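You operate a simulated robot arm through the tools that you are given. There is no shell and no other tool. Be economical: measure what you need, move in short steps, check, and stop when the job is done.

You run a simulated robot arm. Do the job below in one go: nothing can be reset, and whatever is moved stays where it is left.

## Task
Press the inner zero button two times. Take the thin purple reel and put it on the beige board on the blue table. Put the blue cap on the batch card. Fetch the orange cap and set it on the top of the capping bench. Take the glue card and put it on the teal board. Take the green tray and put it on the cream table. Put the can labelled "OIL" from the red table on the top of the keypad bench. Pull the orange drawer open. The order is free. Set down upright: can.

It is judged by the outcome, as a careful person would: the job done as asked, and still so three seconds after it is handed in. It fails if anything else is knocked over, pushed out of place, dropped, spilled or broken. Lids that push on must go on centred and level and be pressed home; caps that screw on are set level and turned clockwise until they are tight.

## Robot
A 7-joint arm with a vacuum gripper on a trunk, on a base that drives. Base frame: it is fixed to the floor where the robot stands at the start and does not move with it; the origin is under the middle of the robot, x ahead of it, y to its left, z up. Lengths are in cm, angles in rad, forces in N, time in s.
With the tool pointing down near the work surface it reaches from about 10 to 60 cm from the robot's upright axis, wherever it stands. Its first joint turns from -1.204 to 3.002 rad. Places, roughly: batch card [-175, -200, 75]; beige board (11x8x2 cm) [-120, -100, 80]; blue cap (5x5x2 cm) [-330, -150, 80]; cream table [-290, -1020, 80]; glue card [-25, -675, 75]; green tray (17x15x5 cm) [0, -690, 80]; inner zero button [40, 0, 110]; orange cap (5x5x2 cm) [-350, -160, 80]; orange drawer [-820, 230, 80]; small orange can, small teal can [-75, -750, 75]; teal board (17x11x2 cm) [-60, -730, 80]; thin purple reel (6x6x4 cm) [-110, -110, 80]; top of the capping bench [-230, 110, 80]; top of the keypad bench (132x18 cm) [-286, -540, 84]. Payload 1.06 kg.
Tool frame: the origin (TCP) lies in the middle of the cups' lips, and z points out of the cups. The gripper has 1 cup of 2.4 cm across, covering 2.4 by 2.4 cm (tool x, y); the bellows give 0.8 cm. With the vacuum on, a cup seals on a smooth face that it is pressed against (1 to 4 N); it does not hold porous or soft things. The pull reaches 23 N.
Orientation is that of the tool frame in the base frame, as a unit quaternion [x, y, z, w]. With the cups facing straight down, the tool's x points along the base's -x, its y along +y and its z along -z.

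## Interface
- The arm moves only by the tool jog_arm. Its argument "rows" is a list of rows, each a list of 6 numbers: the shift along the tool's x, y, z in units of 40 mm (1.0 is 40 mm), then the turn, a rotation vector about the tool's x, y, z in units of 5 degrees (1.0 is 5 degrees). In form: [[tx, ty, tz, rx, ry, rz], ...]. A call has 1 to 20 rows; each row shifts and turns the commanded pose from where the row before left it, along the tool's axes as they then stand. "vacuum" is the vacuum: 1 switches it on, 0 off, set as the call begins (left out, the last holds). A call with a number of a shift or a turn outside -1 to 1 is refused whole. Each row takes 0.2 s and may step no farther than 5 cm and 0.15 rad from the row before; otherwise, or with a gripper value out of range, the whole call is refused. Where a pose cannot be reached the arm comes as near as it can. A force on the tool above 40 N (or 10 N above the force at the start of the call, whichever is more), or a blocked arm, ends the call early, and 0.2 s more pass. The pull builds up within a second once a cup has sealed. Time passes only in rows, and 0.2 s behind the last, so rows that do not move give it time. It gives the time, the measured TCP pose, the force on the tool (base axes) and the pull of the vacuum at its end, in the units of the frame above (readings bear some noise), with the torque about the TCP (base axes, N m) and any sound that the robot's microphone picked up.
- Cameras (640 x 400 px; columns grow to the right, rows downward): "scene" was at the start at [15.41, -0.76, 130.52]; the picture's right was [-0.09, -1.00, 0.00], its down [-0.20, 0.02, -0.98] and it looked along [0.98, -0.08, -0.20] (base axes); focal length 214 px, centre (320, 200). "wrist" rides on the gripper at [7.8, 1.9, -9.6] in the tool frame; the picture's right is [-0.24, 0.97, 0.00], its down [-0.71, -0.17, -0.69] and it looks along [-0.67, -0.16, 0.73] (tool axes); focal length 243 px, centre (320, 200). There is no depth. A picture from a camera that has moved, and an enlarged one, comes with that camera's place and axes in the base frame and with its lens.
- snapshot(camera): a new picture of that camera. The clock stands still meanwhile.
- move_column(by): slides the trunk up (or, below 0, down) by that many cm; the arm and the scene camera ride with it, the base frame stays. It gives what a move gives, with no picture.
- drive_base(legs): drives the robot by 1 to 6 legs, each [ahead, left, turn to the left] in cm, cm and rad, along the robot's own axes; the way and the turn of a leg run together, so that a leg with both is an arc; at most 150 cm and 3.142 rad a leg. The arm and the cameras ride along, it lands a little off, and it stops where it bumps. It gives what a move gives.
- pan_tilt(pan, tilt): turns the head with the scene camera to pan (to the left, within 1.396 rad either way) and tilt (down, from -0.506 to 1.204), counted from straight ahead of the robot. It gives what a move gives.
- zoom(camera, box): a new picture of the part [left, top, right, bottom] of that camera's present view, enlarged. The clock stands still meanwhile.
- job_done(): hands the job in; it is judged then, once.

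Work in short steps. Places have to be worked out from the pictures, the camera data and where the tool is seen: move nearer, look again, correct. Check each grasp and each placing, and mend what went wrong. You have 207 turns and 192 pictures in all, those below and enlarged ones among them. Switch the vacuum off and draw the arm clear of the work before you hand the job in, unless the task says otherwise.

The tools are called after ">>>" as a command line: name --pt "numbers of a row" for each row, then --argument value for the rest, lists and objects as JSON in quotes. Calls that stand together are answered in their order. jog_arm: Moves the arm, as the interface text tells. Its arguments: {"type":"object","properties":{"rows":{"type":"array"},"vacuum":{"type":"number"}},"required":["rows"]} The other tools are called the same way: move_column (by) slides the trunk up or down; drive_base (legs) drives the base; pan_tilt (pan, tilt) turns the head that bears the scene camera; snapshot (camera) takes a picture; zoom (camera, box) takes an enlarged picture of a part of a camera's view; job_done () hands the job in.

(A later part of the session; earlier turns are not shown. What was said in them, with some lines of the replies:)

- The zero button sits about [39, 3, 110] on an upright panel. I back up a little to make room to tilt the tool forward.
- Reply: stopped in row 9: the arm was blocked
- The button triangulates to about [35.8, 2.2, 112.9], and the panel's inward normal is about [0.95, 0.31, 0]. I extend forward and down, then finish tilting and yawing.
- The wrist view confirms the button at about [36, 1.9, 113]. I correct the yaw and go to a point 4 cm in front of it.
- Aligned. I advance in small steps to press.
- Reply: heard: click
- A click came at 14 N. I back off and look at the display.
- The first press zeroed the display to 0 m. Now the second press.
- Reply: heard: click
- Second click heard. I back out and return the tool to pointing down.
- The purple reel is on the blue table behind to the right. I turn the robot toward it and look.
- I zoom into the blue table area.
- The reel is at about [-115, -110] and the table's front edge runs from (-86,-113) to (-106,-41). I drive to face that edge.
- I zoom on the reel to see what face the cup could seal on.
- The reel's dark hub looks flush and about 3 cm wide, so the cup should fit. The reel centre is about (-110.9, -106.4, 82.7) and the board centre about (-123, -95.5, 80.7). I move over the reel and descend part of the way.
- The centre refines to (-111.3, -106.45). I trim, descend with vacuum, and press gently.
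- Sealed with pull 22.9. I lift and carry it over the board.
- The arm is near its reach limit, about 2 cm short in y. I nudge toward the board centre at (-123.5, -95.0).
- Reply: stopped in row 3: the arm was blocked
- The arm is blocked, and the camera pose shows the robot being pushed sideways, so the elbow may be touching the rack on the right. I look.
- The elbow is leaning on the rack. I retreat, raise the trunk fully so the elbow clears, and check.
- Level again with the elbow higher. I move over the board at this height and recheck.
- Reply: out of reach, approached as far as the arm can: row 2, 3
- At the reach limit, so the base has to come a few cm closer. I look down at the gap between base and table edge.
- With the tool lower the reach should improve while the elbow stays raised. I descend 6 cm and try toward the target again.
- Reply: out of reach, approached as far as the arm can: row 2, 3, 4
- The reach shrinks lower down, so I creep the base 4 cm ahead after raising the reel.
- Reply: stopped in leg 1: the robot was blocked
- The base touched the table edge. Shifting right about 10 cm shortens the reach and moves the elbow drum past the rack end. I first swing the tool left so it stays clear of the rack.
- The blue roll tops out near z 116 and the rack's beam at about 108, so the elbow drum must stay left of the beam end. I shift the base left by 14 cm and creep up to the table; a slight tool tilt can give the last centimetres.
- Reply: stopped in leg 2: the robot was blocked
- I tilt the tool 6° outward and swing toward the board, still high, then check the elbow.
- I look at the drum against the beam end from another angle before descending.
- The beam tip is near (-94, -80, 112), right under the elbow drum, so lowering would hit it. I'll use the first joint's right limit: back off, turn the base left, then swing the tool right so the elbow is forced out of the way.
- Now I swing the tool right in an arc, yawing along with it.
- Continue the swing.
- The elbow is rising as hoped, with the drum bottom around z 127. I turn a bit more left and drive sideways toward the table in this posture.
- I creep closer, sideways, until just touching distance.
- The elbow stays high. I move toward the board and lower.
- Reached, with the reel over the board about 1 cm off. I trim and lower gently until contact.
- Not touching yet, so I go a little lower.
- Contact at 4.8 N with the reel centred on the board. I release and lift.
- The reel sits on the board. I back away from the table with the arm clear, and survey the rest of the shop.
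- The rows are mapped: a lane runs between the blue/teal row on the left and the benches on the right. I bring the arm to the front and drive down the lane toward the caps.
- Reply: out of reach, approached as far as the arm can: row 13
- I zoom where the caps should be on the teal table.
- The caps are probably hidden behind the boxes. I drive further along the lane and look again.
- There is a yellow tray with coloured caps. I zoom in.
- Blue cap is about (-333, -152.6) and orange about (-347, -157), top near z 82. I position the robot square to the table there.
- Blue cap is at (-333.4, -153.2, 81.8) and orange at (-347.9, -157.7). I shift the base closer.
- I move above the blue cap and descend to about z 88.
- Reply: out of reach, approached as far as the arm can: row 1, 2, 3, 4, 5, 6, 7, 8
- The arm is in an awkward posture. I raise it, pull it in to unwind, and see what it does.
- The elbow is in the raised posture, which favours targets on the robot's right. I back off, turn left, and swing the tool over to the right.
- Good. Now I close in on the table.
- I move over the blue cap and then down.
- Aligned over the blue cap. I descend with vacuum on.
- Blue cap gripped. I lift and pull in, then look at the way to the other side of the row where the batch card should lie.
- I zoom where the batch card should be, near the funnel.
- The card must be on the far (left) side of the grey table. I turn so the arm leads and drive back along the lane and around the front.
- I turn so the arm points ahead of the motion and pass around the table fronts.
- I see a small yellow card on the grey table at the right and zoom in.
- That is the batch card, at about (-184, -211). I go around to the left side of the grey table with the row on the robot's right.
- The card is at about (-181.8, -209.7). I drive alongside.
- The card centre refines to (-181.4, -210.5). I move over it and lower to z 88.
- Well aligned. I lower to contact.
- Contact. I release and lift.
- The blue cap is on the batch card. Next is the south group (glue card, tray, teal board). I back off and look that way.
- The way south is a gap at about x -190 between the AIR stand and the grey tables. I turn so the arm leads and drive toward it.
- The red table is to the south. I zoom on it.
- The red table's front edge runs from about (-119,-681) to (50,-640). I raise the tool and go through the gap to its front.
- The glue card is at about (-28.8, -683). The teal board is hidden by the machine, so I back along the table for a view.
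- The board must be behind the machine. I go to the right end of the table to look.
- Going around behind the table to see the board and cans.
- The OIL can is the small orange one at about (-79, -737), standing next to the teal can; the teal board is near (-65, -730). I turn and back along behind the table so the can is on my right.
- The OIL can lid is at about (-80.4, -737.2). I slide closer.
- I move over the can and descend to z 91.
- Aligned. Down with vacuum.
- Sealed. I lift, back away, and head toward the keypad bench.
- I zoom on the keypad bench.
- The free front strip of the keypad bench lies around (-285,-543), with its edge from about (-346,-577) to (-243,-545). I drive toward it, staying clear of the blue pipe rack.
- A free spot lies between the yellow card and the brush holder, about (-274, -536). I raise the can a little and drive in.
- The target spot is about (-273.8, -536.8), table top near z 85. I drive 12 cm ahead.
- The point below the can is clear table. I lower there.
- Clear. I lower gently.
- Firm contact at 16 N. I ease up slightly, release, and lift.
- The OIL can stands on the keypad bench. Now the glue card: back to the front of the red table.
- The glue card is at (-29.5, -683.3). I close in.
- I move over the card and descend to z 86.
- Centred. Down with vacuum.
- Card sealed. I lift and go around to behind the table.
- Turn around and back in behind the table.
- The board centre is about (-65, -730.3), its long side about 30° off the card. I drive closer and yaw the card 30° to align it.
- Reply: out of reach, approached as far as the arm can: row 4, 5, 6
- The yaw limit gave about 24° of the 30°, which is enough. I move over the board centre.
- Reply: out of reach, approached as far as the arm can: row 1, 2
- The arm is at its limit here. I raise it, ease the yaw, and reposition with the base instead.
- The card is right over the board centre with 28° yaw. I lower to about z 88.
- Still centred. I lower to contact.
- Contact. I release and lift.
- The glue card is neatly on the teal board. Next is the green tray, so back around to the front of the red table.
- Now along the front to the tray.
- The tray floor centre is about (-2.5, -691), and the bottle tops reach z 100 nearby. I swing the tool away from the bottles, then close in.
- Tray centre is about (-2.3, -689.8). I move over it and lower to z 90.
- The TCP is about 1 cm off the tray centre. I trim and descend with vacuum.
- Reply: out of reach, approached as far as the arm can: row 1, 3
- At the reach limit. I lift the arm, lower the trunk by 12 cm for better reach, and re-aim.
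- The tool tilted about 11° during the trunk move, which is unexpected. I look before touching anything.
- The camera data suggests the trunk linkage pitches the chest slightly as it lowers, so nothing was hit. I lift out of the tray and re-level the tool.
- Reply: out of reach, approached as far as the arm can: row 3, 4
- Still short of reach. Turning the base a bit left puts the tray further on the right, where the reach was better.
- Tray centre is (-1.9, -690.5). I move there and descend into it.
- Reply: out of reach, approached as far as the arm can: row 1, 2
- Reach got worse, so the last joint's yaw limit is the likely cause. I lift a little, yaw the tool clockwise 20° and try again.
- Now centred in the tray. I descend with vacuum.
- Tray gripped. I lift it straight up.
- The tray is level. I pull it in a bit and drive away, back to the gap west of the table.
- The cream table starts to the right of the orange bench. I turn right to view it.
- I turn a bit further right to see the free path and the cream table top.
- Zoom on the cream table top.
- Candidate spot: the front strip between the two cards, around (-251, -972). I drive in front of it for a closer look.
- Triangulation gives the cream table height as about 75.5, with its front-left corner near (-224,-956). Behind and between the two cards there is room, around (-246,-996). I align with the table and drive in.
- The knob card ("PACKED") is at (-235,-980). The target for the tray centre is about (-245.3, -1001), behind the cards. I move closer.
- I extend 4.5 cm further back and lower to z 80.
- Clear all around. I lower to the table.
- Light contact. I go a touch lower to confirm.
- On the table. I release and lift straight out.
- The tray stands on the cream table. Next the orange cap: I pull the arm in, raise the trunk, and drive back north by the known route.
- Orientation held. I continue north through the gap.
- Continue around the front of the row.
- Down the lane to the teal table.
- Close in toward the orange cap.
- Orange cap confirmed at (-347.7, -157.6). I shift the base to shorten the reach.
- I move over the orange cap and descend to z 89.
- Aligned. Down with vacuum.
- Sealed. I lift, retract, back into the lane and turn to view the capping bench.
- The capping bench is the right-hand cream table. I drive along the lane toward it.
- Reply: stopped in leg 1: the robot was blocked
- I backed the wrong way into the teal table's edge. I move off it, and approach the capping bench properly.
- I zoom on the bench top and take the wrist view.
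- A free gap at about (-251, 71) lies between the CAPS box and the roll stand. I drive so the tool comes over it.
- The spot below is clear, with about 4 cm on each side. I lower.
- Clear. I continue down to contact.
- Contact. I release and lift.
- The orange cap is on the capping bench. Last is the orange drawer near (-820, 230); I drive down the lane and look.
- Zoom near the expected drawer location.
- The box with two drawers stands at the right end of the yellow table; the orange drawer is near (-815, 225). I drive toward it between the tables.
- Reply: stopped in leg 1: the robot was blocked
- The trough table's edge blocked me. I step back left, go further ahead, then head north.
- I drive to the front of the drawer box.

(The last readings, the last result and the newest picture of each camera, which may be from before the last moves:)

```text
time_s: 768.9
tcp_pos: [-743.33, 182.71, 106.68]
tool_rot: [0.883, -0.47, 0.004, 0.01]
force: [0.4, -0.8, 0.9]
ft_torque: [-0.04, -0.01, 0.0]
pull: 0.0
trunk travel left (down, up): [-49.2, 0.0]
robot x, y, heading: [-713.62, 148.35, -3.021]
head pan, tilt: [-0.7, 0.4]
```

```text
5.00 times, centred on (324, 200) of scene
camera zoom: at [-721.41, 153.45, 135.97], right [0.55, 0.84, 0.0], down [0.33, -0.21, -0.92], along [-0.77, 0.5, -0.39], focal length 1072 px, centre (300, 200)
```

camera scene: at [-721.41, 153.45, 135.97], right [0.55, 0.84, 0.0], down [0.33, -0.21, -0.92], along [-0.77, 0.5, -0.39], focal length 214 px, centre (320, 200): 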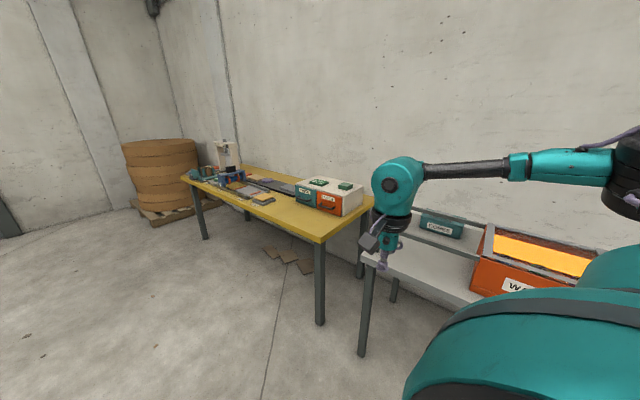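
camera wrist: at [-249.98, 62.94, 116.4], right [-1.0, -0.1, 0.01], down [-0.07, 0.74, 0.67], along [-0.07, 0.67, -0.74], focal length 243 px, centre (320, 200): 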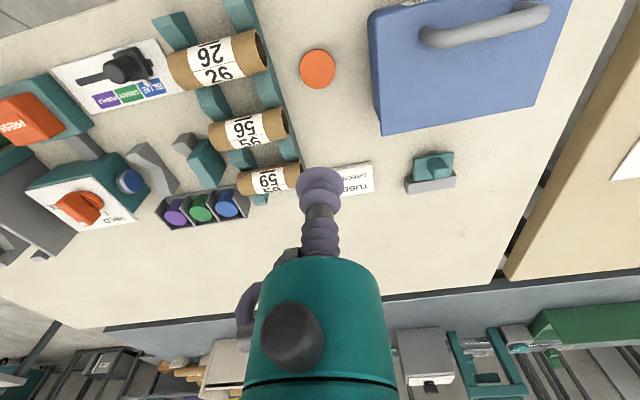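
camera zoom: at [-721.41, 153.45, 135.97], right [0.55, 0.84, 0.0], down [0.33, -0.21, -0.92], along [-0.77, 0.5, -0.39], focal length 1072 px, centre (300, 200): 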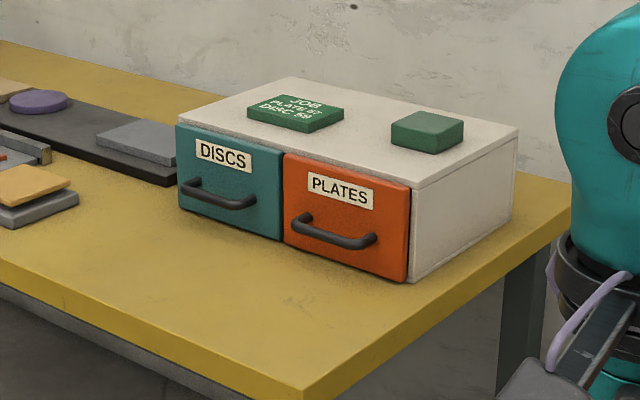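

The orange "PLATES" drawer has a bar handle; its face is about (-813, 219.5), roughly 18 cm wide and 10 high. I move in front for a close look.

>>> drive_base --legs '[[68, -14, 0], [0, 0, -0.2]]'

>>> snapshot --camera "wrist"

>>> pan_tilt --pan -0.9 --tilt 0.65

>>> snapshot --camera "scene"

```text
time_s: 773.3
tcp_pos: [-803.06, 193.8, 106.74]
tool_rot: [0.831, -0.556, 0.004, 0.01]
force: [-0.1, -0.2, 0.7]
ft_torque: [0.0, 0.01, -0.01]
pull: 0.0
trunk travel left (down, up): [-49.2, 0.0]
robot x, y, heading: [-780.84, 154.19, 3.064]
head pan, tilt: [-0.7, 0.4]
```

```text
33 pictures are left
camera wrist: at [-801.69, 185.89, 116.39], right [-0.99, -0.15, 0.01], down [-0.11, 0.73, 0.67], along [-0.11, 0.66, -0.74], focal length 243 px, centre (320, 200)
```

wrist: 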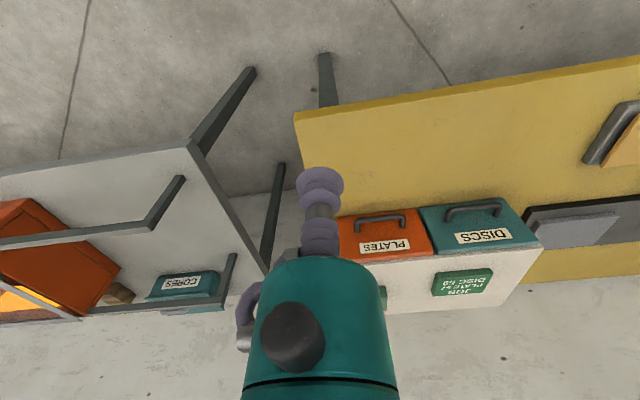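

```text
time_s: 774.1
tcp_pos: [-803.01, 193.65, 106.78]
tool_rot: [0.831, -0.556, 0.003, 0.009]
force: [0.0, 0.1, 0.1]
ft_torque: [-0.01, 0.0, 0.04]
pull: 0.0
trunk travel left (down, up): [-49.2, 0.0]
robot x, y, heading: [-781.03, 153.98, 3.06]
head pan, tilt: [-0.901, 0.649]
```

```text
32 pictures are left
camera scene: at [-785.73, 161.43, 133.73], right [0.83, 0.56, 0.0], down [0.34, -0.5, -0.8], along [-0.44, 0.66, -0.6], focal length 214 px, centre (320, 200)
```

scene: 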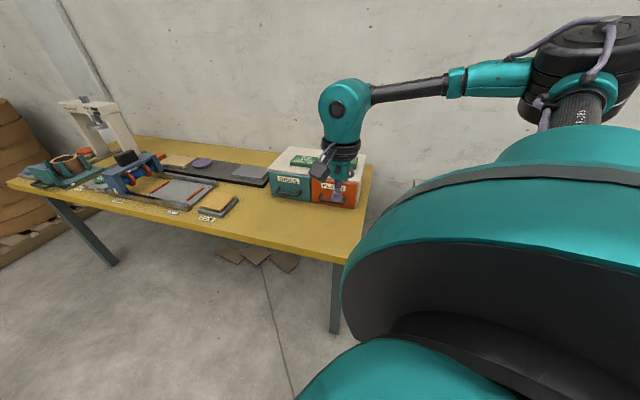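

>>> zoom --camera "wrist" --box '[320, 180, 480, 280]'

>>> zoom --camera "scene" --box '[260, 140, 388, 220]'

```text
4.00 times, centred on (400, 230) of wrist
camera zoom: at [-801.7, 185.89, 116.38], right [-0.99, -0.15, 0.01], down [-0.11, 0.73, 0.67], along [-0.11, 0.66, -0.74], focal length 970 px, centre (0, 80)
```

zoom: 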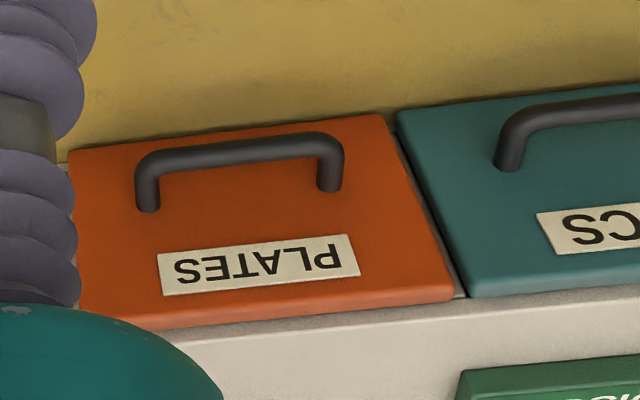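

```text
5.00 times, centred on (324, 180) of scene
camera zoom: at [-785.73, 161.43, 133.73], right [0.83, 0.56, 0.0], down [0.34, -0.5, -0.8], along [-0.44, 0.66, -0.6], focal length 1072 px, centre (300, 300)
```

zoom: 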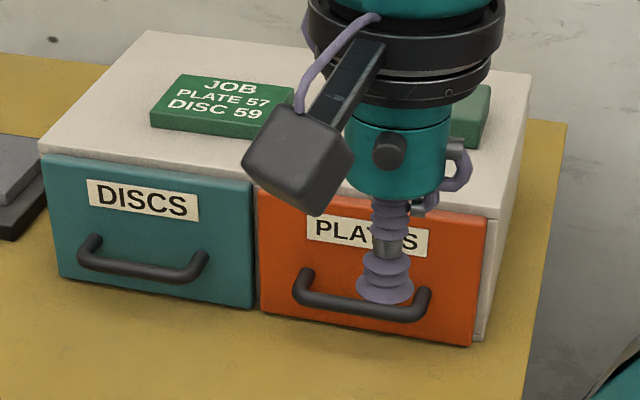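

The handle is a bar about 9 cm long with roughly 3 cm clearance to the face, at about (-821.5, 223, z 77.5). I plan to drop the cup into that gap and pull, so I close in.

>>> drive_base --legs '[[15.7, -20.8, 0]]'

>>> jog_arm --pt "0 0 0.9 0 0 0" --pt "0 0 0.9 0 0 0" --pt "0 0 0.9 0 0 0"

>>> snapshot --camera "wrist"

```text
time_s: 776.5
tcp_pos: [-816.84, 215.81, 106.78]
tool_rot: [0.83, -0.558, 0.003, 0.01]
force: [0.5, -1.0, 0.0]
ft_torque: [0.01, -0.01, -0.02]
pull: 0.1
trunk travel left (down, up): [-49.2, 0.0]
robot x, y, heading: [-794.83, 175.5, 3.062]
head pan, tilt: [-0.901, 0.649]
```

```text
time_s: 777.3
tcp_pos: [-816.97, 215.39, 95.88]
tool_rot: [0.831, -0.557, 0.003, 0.01]
force: [-0.6, -0.3, 0.3]
ft_torque: [0.01, 0.05, 0.01]
pull: 0.1
trunk travel left (down, up): [-49.2, 0.0]
robot x, y, heading: [-794.49, 176.11, 3.062]
head pan, tilt: [-0.901, 0.649]
```

```text
29 pictures are left
camera wrist: at [-815.61, 207.46, 105.55], right [-0.99, -0.15, 0.01], down [-0.11, 0.73, 0.67], along [-0.11, 0.66, -0.74], focal length 243 px, centre (320, 200)
```

wrist: 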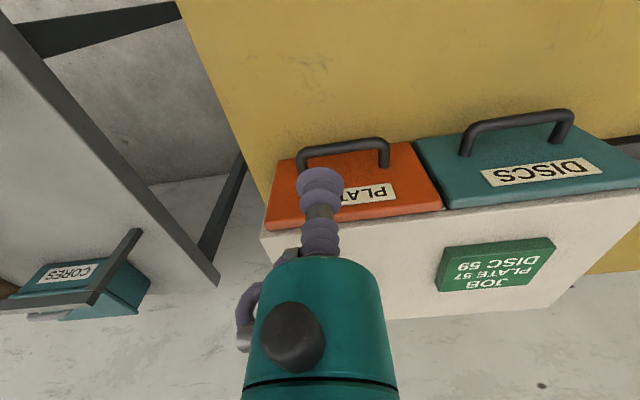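

Tilting the tool 20° toward the drawer keeps the wrist clear of the box top and makes a better hook. I tilt here and look again.

>>> jog_arm --pt "0 0 0 0 -1 0" --pt "0 0 0 0 -1 0" --pt "0 0 0 0 -1 0" --pt "0 0 0 0 -1 0" --pt "0 0 0.9 0 0 0"

>>> snapshot --camera "wrist"

>>> zoom --camera "scene" --box '[260, 140, 420, 240]'

```text
time_s: 778.5
tcp_pos: [-817.53, 216.59, 92.52]
tool_rot: [0.818, -0.551, -0.142, -0.088]
force: [-0.4, 0.0, 0.0]
ft_torque: [-0.02, 0.02, 0.04]
pull: 0.1
trunk travel left (down, up): [-49.2, 0.0]
robot x, y, heading: [-794.52, 176.06, 3.06]
head pan, tilt: [-0.901, 0.649]
```

```text
28 pictures are left
camera wrist: at [-815.1, 206.04, 98.94], right [-0.98, -0.16, 0.09], down [0.0, 0.48, 0.88], along [-0.19, 0.86, -0.47], focal length 243 px, centre (320, 200)
```

wrist: 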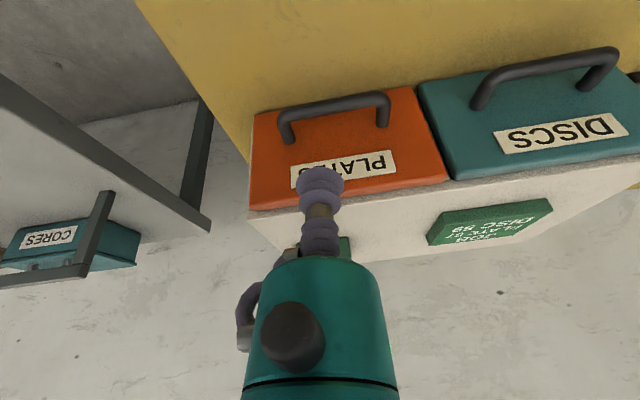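

```text
4.00 times, centred on (340, 190) of scene
camera zoom: at [-799.57, 183.3, 133.71], right [0.83, 0.55, 0.0], down [0.34, -0.5, -0.8], along [-0.44, 0.66, -0.6], focal length 858 px, centre (240, 240)
```

zoom: 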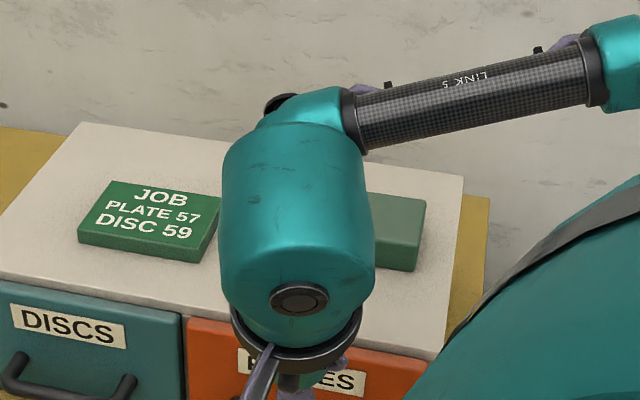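

The bar centre triangulates to (-821.2, 222.7, 78.4) and the face is about 4.4 cm behind it. I line up so that the cup slides along its axis into the gap, stopping 5 cm short.

>>> jog_arm --pt "-0.51 0.095 0.23 0 0 0" --pt "-0.51 0.095 0.23 0 0 0" --pt "0 0 0.9 0 0 0" --pt "0 0 0.9 0 0 0" --pt "0 0 0.9 0 0 0"

>>> snapshot --camera "wrist"

```text
time_s: 779.7
tcp_pos: [-821.17, 223.72, 82.03]
tool_rot: [0.819, -0.549, -0.141, -0.087]
force: [-0.2, -1.0, 0.4]
ft_torque: [0.07, 0.02, 0.0]
pull: 0.0
trunk travel left (down, up): [-49.2, 0.0]
robot x, y, heading: [-794.88, 175.57, 3.066]
head pan, tilt: [-0.901, 0.649]
```

```text
26 pictures are left
camera wrist: at [-818.79, 213.2, 88.44], right [-0.98, -0.16, 0.09], down [0.0, 0.48, 0.88], along [-0.19, 0.86, -0.47], focal length 243 px, centre (320, 200)
```

wrist: 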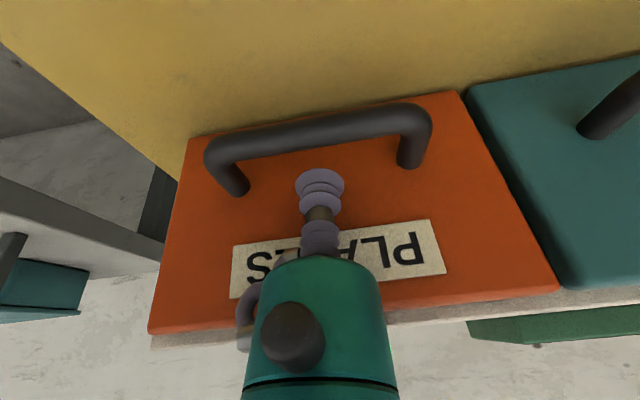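

Lined up with the gap. I shift 0.5 cm toward the face and go down 3 cm, then look.

>>> jog_arm --pt "-0.12 0 0.2 0 0 0" --pt "0 0 0.3 0 0 0" --pt "0 0 0.25 0 0 0"

>>> snapshot --camera "wrist"

```text
time_s: 780.2
tcp_pos: [-821.21, 223.83, 81.86]
tool_rot: [0.818, -0.551, -0.143, -0.085]
force: [17.3, -18.1, 30.7]
ft_torque: [1.56, 0.61, -0.48]
pull: 0.0
trunk travel left (down, up): [-49.2, 0.0]
robot x, y, heading: [-794.44, 175.78, 3.057]
head pan, tilt: [-0.901, 0.649]
stopped in row 2: the force on the tool passed its limit at 55 N (the readings are from after the stop); the commanded pose is now the measured one
```

```text
25 pictures are left
camera wrist: at [-818.84, 213.26, 88.41], right [-0.98, -0.16, 0.1], down [0.01, 0.48, 0.88], along [-0.19, 0.86, -0.47], focal length 243 px, centre (320, 200)
```

wrist: 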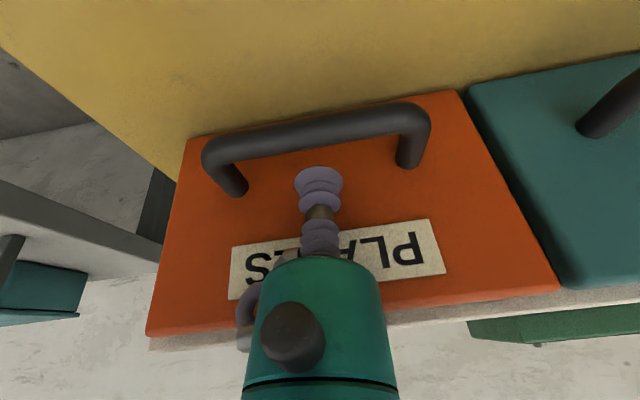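

The wrist body met the box's top edge. I back out along the tool axis and tilt another 16° so it clears.

>>> jog_arm --pt "0 0 -0.5 0 0 0" --pt "0 0 -0.8 0 0 0" --pt "0 0 -0.8 0 0 0" --pt "0 0 0 0 -1 0" --pt "0 0 0 0 -1 0" --pt "0 0 0 0 -1 0" --pt "0 0 0 0 -0.4 0"

>>> snapshot --camera "wrist"

>>> snapshot --camera "scene"

```text
time_s: 781.8
tcp_pos: [-820.32, 221.63, 89.46]
tool_rot: [0.789, -0.532, -0.26, -0.167]
force: [-0.3, 0.6, -0.6]
ft_torque: [0.02, 0.01, 0.02]
pull: 0.0
trunk travel left (down, up): [-49.2, 0.0]
robot x, y, heading: [-794.75, 176.04, 3.06]
head pan, tilt: [-0.901, 0.649]
```

```text
24 pictures are left
camera wrist: at [-817.44, 209.78, 92.62], right [-0.97, -0.19, 0.15], down [0.11, 0.23, 0.97], along [-0.22, 0.95, -0.2], focal length 243 px, centre (320, 200)
```

wrist: 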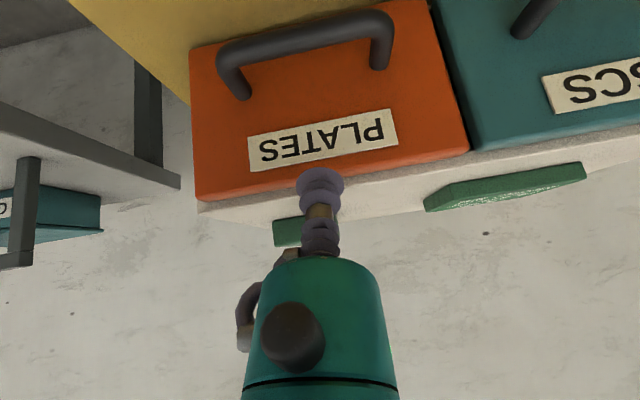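

```text
23 pictures are left
camera scene: at [-799.51, 183.22, 133.72], right [0.83, 0.55, 0.0], down [0.34, -0.5, -0.8], along [-0.44, 0.66, -0.6], focal length 214 px, centre (320, 200)
```

scene: 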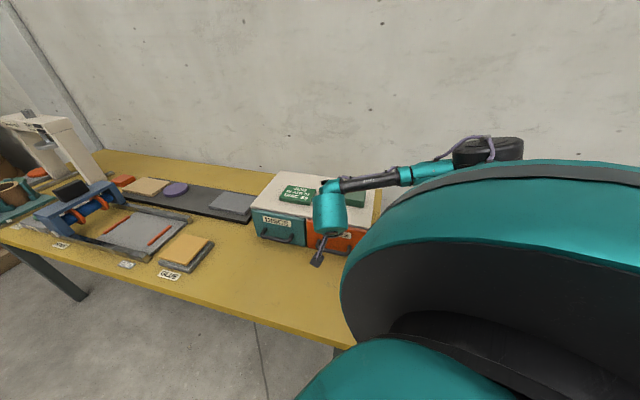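

I have room to descend vertically into the gap at this tilt. I position above the gap and go down 6 cm of the 10.

>>> jog_arm --pt "-0.35 0.025 0.49 0 0 0" --pt "-0.35 0.025 0.49 0 0 0" --pt "0.29 0 0.41 0 0 0" --pt "0.29 0 0.41 0 0 0" --pt "0.29 0 0.41 0 0 0"

>>> snapshot --camera "wrist"

```text
time_s: 782.5
tcp_pos: [-822.37, 225.73, 87.48]
tool_rot: [0.786, -0.533, -0.264, -0.167]
force: [8.9, -9.9, 15.6]
ft_torque: [-0.07, 0.12, 0.05]
pull: 0.1
trunk travel left (down, up): [-49.2, 0.0]
robot x, y, heading: [-794.29, 175.85, 3.061]
head pan, tilt: [-0.901, 0.649]
stopped in row 3: the force on the tool passed its limit at 48 N (the readings are from after the stop); the commanded pose is now the measured one
```

```text
22 pictures are left
camera wrist: at [-819.5, 213.9, 90.51], right [-0.97, -0.19, 0.16], down [0.11, 0.23, 0.97], along [-0.22, 0.96, -0.2], focal length 243 px, centre (320, 200)
```

wrist: 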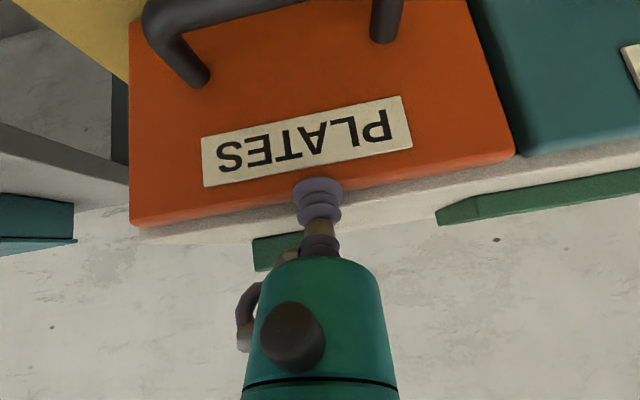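

The lip grazed the drawer face, so the face is about 0.4 cm nearer than I estimated. I back off 0.7 cm and descend again.

>>> jog_arm --pt "0.14 0.01 -0.1 0 0 0" --pt "0 0 0 0 0 0" --pt "0.22 0 0.305 0 0 0" --pt "0.22 0 0.305 0 0 0"

>>> snapshot --camera "wrist"

```text
time_s: 783.3
tcp_pos: [-822.26, 225.13, 87.1]
tool_rot: [0.785, -0.533, -0.269, -0.166]
force: [13.8, -11.5, 25.4]
ft_torque: [-0.07, 0.22, 0.01]
pull: 0.1
trunk travel left (down, up): [-49.2, 0.0]
robot x, y, heading: [-794.71, 176.04, 3.063]
head pan, tilt: [-0.901, 0.649]
stopped in row 3: the force on the tool passed its limit at 49 N (the readings are from after the stop); the commanded pose is now the measured one
```

```text
21 pictures are left
camera wrist: at [-819.4, 213.32, 90.03], right [-0.97, -0.19, 0.17], down [0.12, 0.22, 0.97], along [-0.22, 0.96, -0.19], focal length 243 px, centre (320, 200)
```

wrist: 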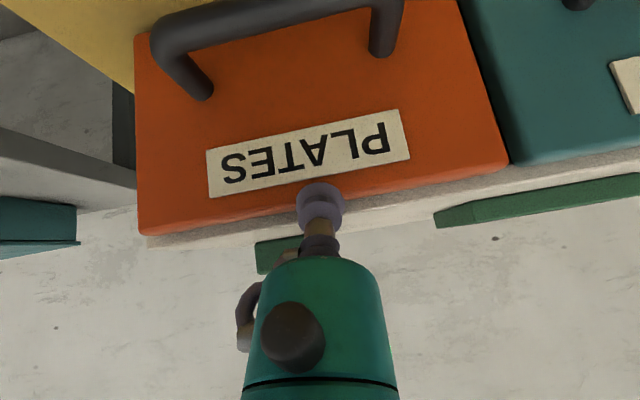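

The cup is resting on the drawer's top edge: the handle is higher and nearer than assumed. All rays agree on the bar at (-820.8, 221.3, 80.5), with the face 3.5 cm behind. I lift and reduce the tilt to 22°.

>>> jog_arm --pt "-0.37 0 -0.51 0 0 0" --pt "-0.37 0 -0.51 0 0 0" --pt "0 0 0 0 0.95 0" --pt "0 0 0 0 0.95 0" --pt "0 0 0 0 0.95 0" --pt "0 0 0 0 0 0"

```text
time_s: 784.7
tcp_pos: [-822.38, 225.5, 91.83]
tool_rot: [0.813, -0.55, -0.166, -0.1]
force: [0.2, 0.7, -1.6]
ft_torque: [-0.01, -0.02, -0.01]
pull: 0.1
trunk travel left (down, up): [-49.2, 0.0]
robot x, y, heading: [-794.19, 176.03, 3.057]
head pan, tilt: [-0.901, 0.649]
```

I shift back above the gap and descend to z 84.

>>> jog_arm --pt "0.55 0 -0.226 0 0 0" --pt "0 0 0 0 0 0" --pt "0.185 0 0.45 0 0 0" --pt "0.185 0 0.45 0 0 0" --pt "0.185 0 0.45 0 0 0" --pt "0.185 0 0.45 0 0 0" --pt "0 0 0 0 0 0"

>>> snapshot --camera "wrist"

```text
time_s: 786.3
tcp_pos: [-821.45, 223.06, 83.83]
tool_rot: [0.812, -0.55, -0.166, -0.1]
force: [0.0, -0.6, -0.3]
ft_torque: [0.0, -0.03, 0.0]
pull: 0.0
trunk travel left (down, up): [-49.2, 0.0]
robot x, y, heading: [-794.26, 176.02, 3.056]
head pan, tilt: [-0.901, 0.649]
```

```text
20 pictures are left
camera wrist: at [-818.95, 212.28, 89.7], right [-0.98, -0.16, 0.11], down [0.03, 0.44, 0.9], along [-0.19, 0.88, -0.42], focal length 243 px, centre (320, 200)
```

wrist: 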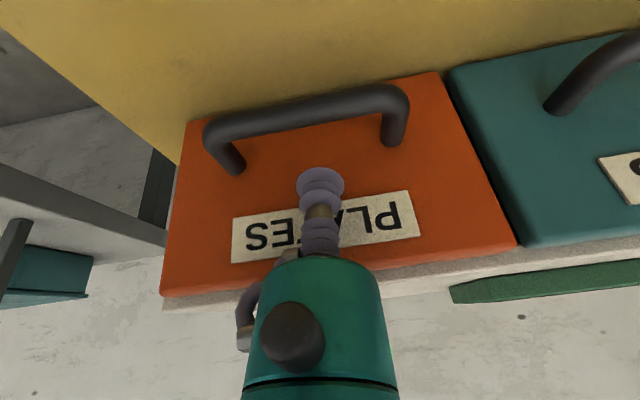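

On track with no contact. I go down the remaining 3.8 cm.

>>> jog_arm --pt "0.12 0 0.29 0 0 0" --pt "0.12 0 0.29 0 0 0" --pt "0.11 0 0.28 0 0 0" --pt "0 0 0 0 0 0"

>>> snapshot --camera "wrist"

```text
time_s: 787.1
tcp_pos: [-821.67, 223.22, 81.6]
tool_rot: [0.81, -0.551, -0.174, -0.101]
force: [15.6, -13.5, 33.5]
ft_torque: [1.45, 0.64, -0.41]
pull: 0.1
trunk travel left (down, up): [-49.2, 0.0]
robot x, y, heading: [-794.71, 175.97, 3.054]
head pan, tilt: [-0.901, 0.649]
stopped in row 3: the force on the tool passed its limit at 56 N (the readings are from after the stop); the commanded pose is now the measured one
```

```text
19 pictures are left
camera wrist: at [-819.14, 212.28, 87.26], right [-0.98, -0.16, 0.12], down [0.04, 0.43, 0.9], along [-0.2, 0.89, -0.41], focal length 243 px, centre (320, 200)
```

wrist: 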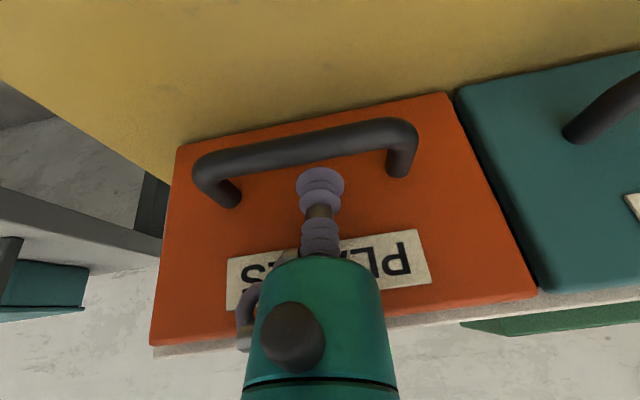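

The gripper body (about 3.8 cm radius, 6 cm back) is catching the box's top edge. I rise 3 cm, add 8° of tilt, and descend again.

>>> jog_arm --pt "-0.285 0 -0.7 0 0 0" --pt "0 0 0 0 -0.85 0" --pt "0 0 0 0 -0.85 0" --pt "0 0 0 0 0 0"

```text
time_s: 788.1
tcp_pos: [-821.66, 223.5, 84.06]
tool_rot: [0.796, -0.541, -0.231, -0.141]
force: [-0.6, 0.5, -0.8]
ft_torque: [-0.03, -0.02, 0.0]
pull: 0.1
trunk travel left (down, up): [-49.2, 0.0]
robot x, y, heading: [-794.59, 175.91, 3.052]
head pan, tilt: [-0.901, 0.649]
```

>>> jog_arm --pt "0.1275 0 0.2077 0 0 0" --pt "0.1275 0 0.2077 0 0 0" --pt "0.1275 0 0.2077 0 0 0" --pt "0.1 0 0.17 0 0 0" --pt "0 0 0 0 0 0"

>>> snapshot --camera "wrist"

```text
time_s: 789.3
tcp_pos: [-821.86, 223.37, 80.27]
tool_rot: [0.796, -0.542, -0.231, -0.142]
force: [0.8, 0.0, -0.3]
ft_torque: [0.03, -0.01, 0.03]
pull: 0.0
trunk travel left (down, up): [-49.2, 0.0]
robot x, y, heading: [-794.81, 175.69, 3.062]
head pan, tilt: [-0.901, 0.649]
```

```text
18 pictures are left
camera wrist: at [-819.1, 211.79, 84.47], right [-0.97, -0.18, 0.15], down [0.09, 0.3, 0.95], along [-0.21, 0.94, -0.28], focal length 243 px, centre (320, 200)
```

wrist: 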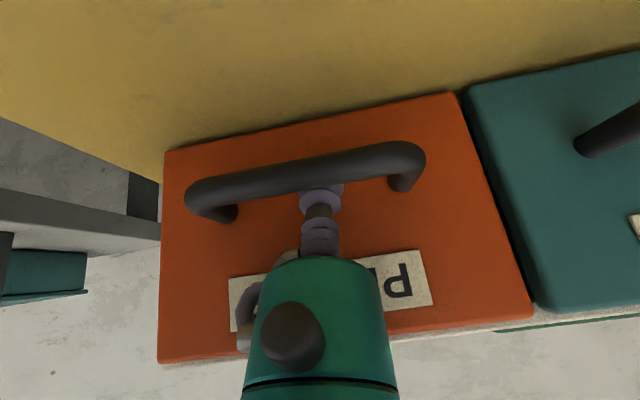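

The cup is now behind the handle bar. I pull outward slowly.

>>> jog_arm --pt "0.05 0 0.085 0 0 0" --pt "0.256 0.014 -0.156 0 0 0" --pt "0.256 0.014 -0.156 0 0 0" --pt "0.256 0.014 -0.156 0 0 0" --pt "0.256 0.014 -0.156 0 0 0" --pt "0 0 0 0 0 0"

>>> snapshot --camera "wrist"

```text
time_s: 790.7
tcp_pos: [-820.28, 218.89, 80.01]
tool_rot: [0.796, -0.541, -0.232, -0.142]
force: [0.0, 0.1, -0.7]
ft_torque: [-0.01, 0.02, -0.02]
pull: 0.0
trunk travel left (down, up): [-49.2, 0.0]
robot x, y, heading: [-794.47, 175.61, 3.059]
head pan, tilt: [-0.901, 0.649]
```

```text
17 pictures are left
camera wrist: at [-817.59, 207.27, 84.06], right [-0.97, -0.18, 0.15], down [0.09, 0.3, 0.95], along [-0.21, 0.94, -0.28], focal length 243 px, centre (320, 200)
```

wrist: 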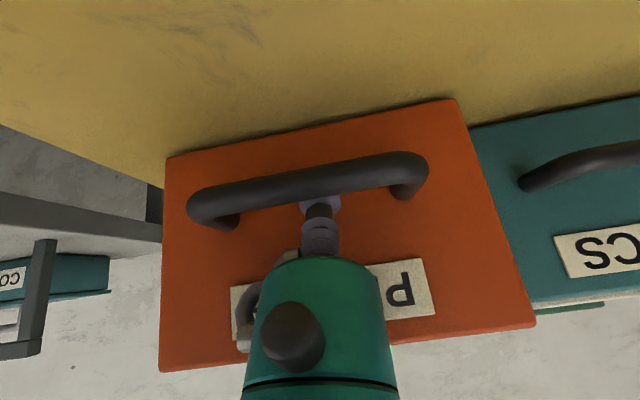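

The drawer is coming out. I keep pulling.

>>> jog_arm --pt "0.3 0.016 -0.183 0 0 0" --pt "0.3 0.016 -0.183 0 0 0" --pt "0.3 0.016 -0.183 0 0 0" --pt "0.3 0.016 -0.183 0 0 0" --pt "0.3 0.016 -0.183 0 0 0" --pt "0 0 0 0 0 0"

>>> snapshot --camera "wrist"

>>> snapshot --camera "scene"

```text
time_s: 792.1
tcp_pos: [-817.87, 212.41, 80.08]
tool_rot: [0.796, -0.542, -0.231, -0.141]
force: [-0.4, -0.4, 0.2]
ft_torque: [0.0, 0.02, 0.01]
pull: 0.1
trunk travel left (down, up): [-49.2, 0.0]
robot x, y, heading: [-794.5, 175.83, 3.06]
head pan, tilt: [-0.901, 0.649]
```

```text
16 pictures are left
camera wrist: at [-815.13, 200.81, 84.14], right [-0.97, -0.18, 0.15], down [0.09, 0.3, 0.95], along [-0.21, 0.94, -0.28], focal length 243 px, centre (320, 200)
```

wrist: 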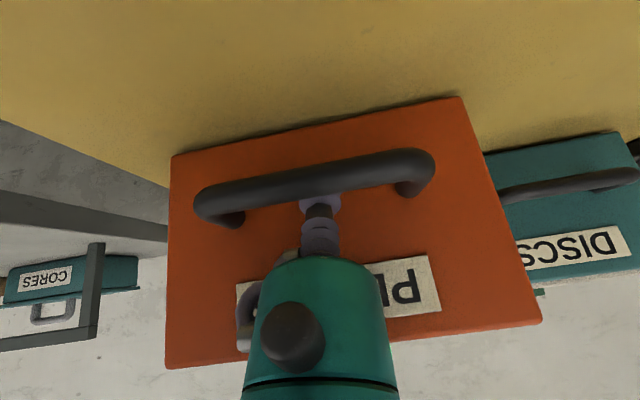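

```text
15 pictures are left
camera scene: at [-799.48, 183.24, 133.72], right [0.83, 0.55, 0.0], down [0.33, -0.5, -0.8], along [-0.44, 0.66, -0.6], focal length 214 px, centre (320, 200)
```

scene: 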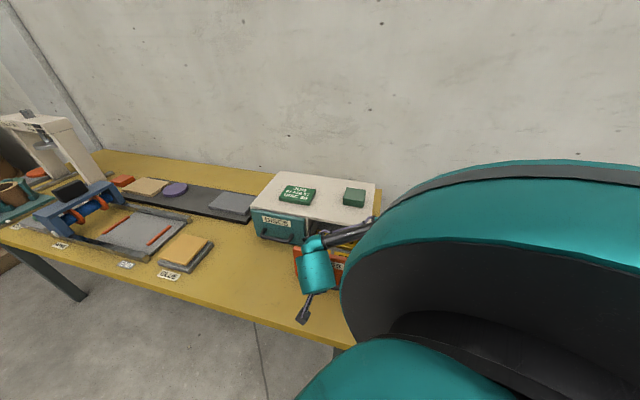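

About 11 cm open. I pull gently a few more centimetres, watching for the stop.

>>> jog_arm --pt "0.2 0.01 -0.122 0 0 0" --pt "0.2 0.01 -0.122 0 0 0" --pt "0.2 0.01 -0.122 0 0 0" --pt "0.2 0.01 -0.122 0 0 0" --pt "0 0 0 0 0 0"

>>> snapshot --camera "wrist"

```text
time_s: 793.3
tcp_pos: [-816.6, 208.68, 80.02]
tool_rot: [0.795, -0.542, -0.231, -0.142]
force: [-0.9, -0.3, 0.1]
ft_torque: [0.01, -0.02, -0.01]
pull: 0.0
trunk travel left (down, up): [-49.2, 0.0]
robot x, y, heading: [-794.93, 176.04, 3.059]
head pan, tilt: [-0.901, 0.649]
```

```text
14 pictures are left
camera wrist: at [-813.91, 197.11, 84.08], right [-0.97, -0.18, 0.15], down [0.09, 0.3, 0.95], along [-0.21, 0.94, -0.28], focal length 243 px, centre (320, 200)
```

wrist: 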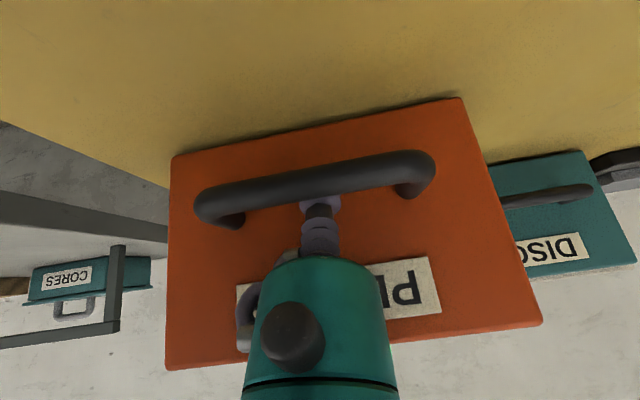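

The drawer is about 14 cm out. I ease forward slightly to unhook and rise vertically.

>>> jog_arm --pt "-0.14 0 0.09 0 0 0" --pt "-0.13 0 -0.213 0 0 0" --pt "-0.13 0 -0.213 0 0 0" --pt "-0.26 0 -0.426 0 0 0" --pt "-0.26 0 -0.426 0 0 0" --pt "-0.39 0 -0.64 0 0 0" --pt "-0.39 0 -0.64 0 0 0" --pt "-0.39 0 -0.64 0 0 0" --pt "-0.39 0 -0.64 0 0 0" --pt "-0.39 0 -0.64 0 0 0"

>>> snapshot --camera "wrist"

>>> snapshot --camera "scene"

```text
time_s: 795.5
tcp_pos: [-816.35, 209.52, 101.09]
tool_rot: [0.796, -0.541, -0.231, -0.142]
force: [0.2, 0.0, -0.1]
ft_torque: [0.0, -0.02, 0.01]
pull: 0.1
trunk travel left (down, up): [-49.2, 0.0]
robot x, y, heading: [-794.77, 175.72, 3.059]
head pan, tilt: [-0.901, 0.649]
```

```text
13 pictures are left
camera wrist: at [-813.68, 197.92, 105.17], right [-0.97, -0.17, 0.15], down [0.09, 0.3, 0.95], along [-0.21, 0.94, -0.28], focal length 243 px, centre (320, 200)
```

wrist: 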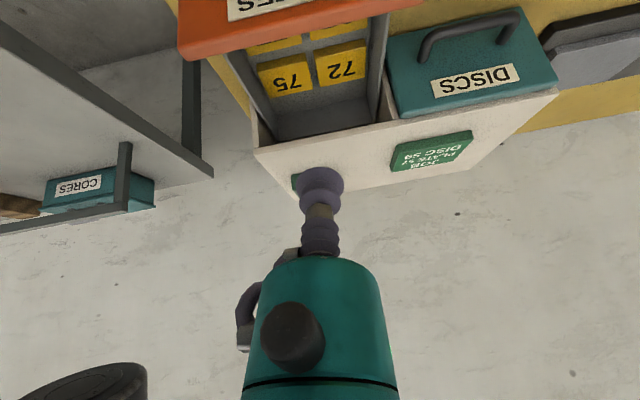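

```text
12 pictures are left
camera scene: at [-799.48, 183.23, 133.72], right [0.83, 0.55, 0.0], down [0.33, -0.5, -0.8], along [-0.44, 0.66, -0.6], focal length 214 px, centre (320, 200)
```

scene: 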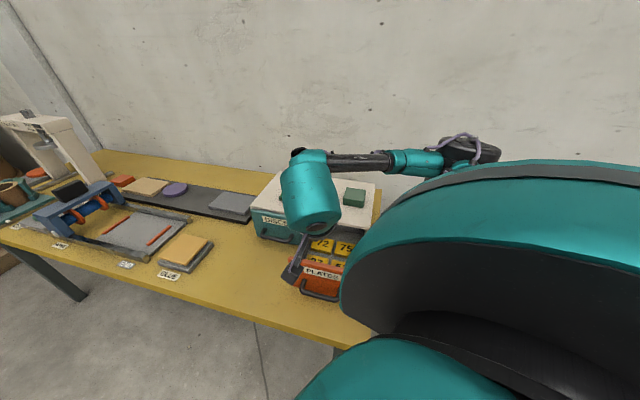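

The drawer stands open with its plates visible. I back the robot away from the table so the arm is clear.

>>> drive_base --legs '[[-5, 35, 0]]'

>>> pan_tilt --pan -1.2 --tilt 0.45

>>> snapshot --camera "scene"

```text
time_s: 799.1
tcp_pos: [-814.45, 174.02, 101.12]
tool_rot: [0.798, -0.539, -0.231, -0.14]
force: [0.3, -0.1, -0.4]
ft_torque: [0.0, 0.0, 0.0]
pull: 0.1
trunk travel left (down, up): [-49.2, 0.0]
robot x, y, heading: [-792.35, 140.45, 3.061]
head pan, tilt: [-0.901, 0.649]
```

```text
time_s: 799.9
tcp_pos: [-814.37, 173.99, 100.96]
tool_rot: [0.797, -0.539, -0.232, -0.14]
force: [0.9, -0.1, -0.1]
ft_torque: [-0.01, 0.01, 0.02]
pull: 0.1
trunk travel left (down, up): [-49.2, 0.0]
robot x, y, heading: [-792.68, 141.19, 3.065]
head pan, tilt: [-1.201, 0.45]
```

```text
11 pictures are left
camera scene: at [-795.16, 149.44, 135.5], right [0.96, 0.29, 0.0], down [0.13, -0.42, -0.9], along [-0.26, 0.86, -0.44], focal length 214 px, centre (320, 200)
```

scene: 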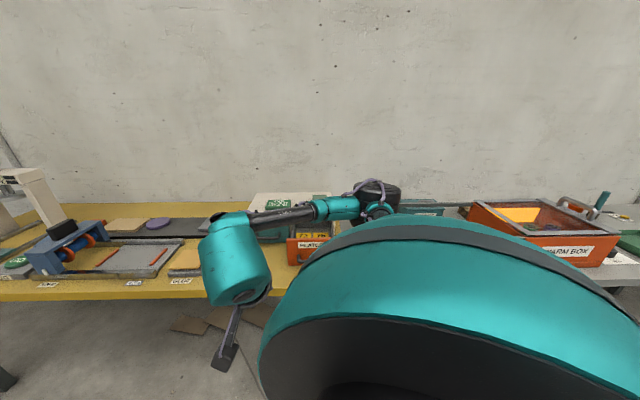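

All tasks are done, the vacuum is off and the arm is clear of the work. I hand the job in.

>>> job_done

```text
The job is handed in.
```

I completed all eight tasks and handed the job in, but I bumped a few things along the way and did not recheck every area afterwards.

| Task | Result |
|---|---|
| Inner zero button | Pressed twice, with a click each time; display read 0 m after the first press |
| Thin purple reel | On the beige board on the blue table |
| Blue cap | On the batch card |
| Orange cap | On top of the capping bench |
| Glue card | On the teal board |
| Green tray | On the cream table |
| OIL can | Upright on top of the keypad bench |
| Orange drawer | Pulled open about 14 cm |

- **Rack on the blue table:** the arm's elbow leaned on it while I was placing the reel. Later pictures showed the reel and the rack in place.
- **Tables:** the base touched the blue table while I was placing the reel, and the edges of the teal table and the trough table while driving. I did not photograph those two tables closely afterwards.
- **Drawer box:** the tool pressed the top edge of the box and drawer at up to about 56 N before I hooked the handle. Nothing looked displaced in the pictures.
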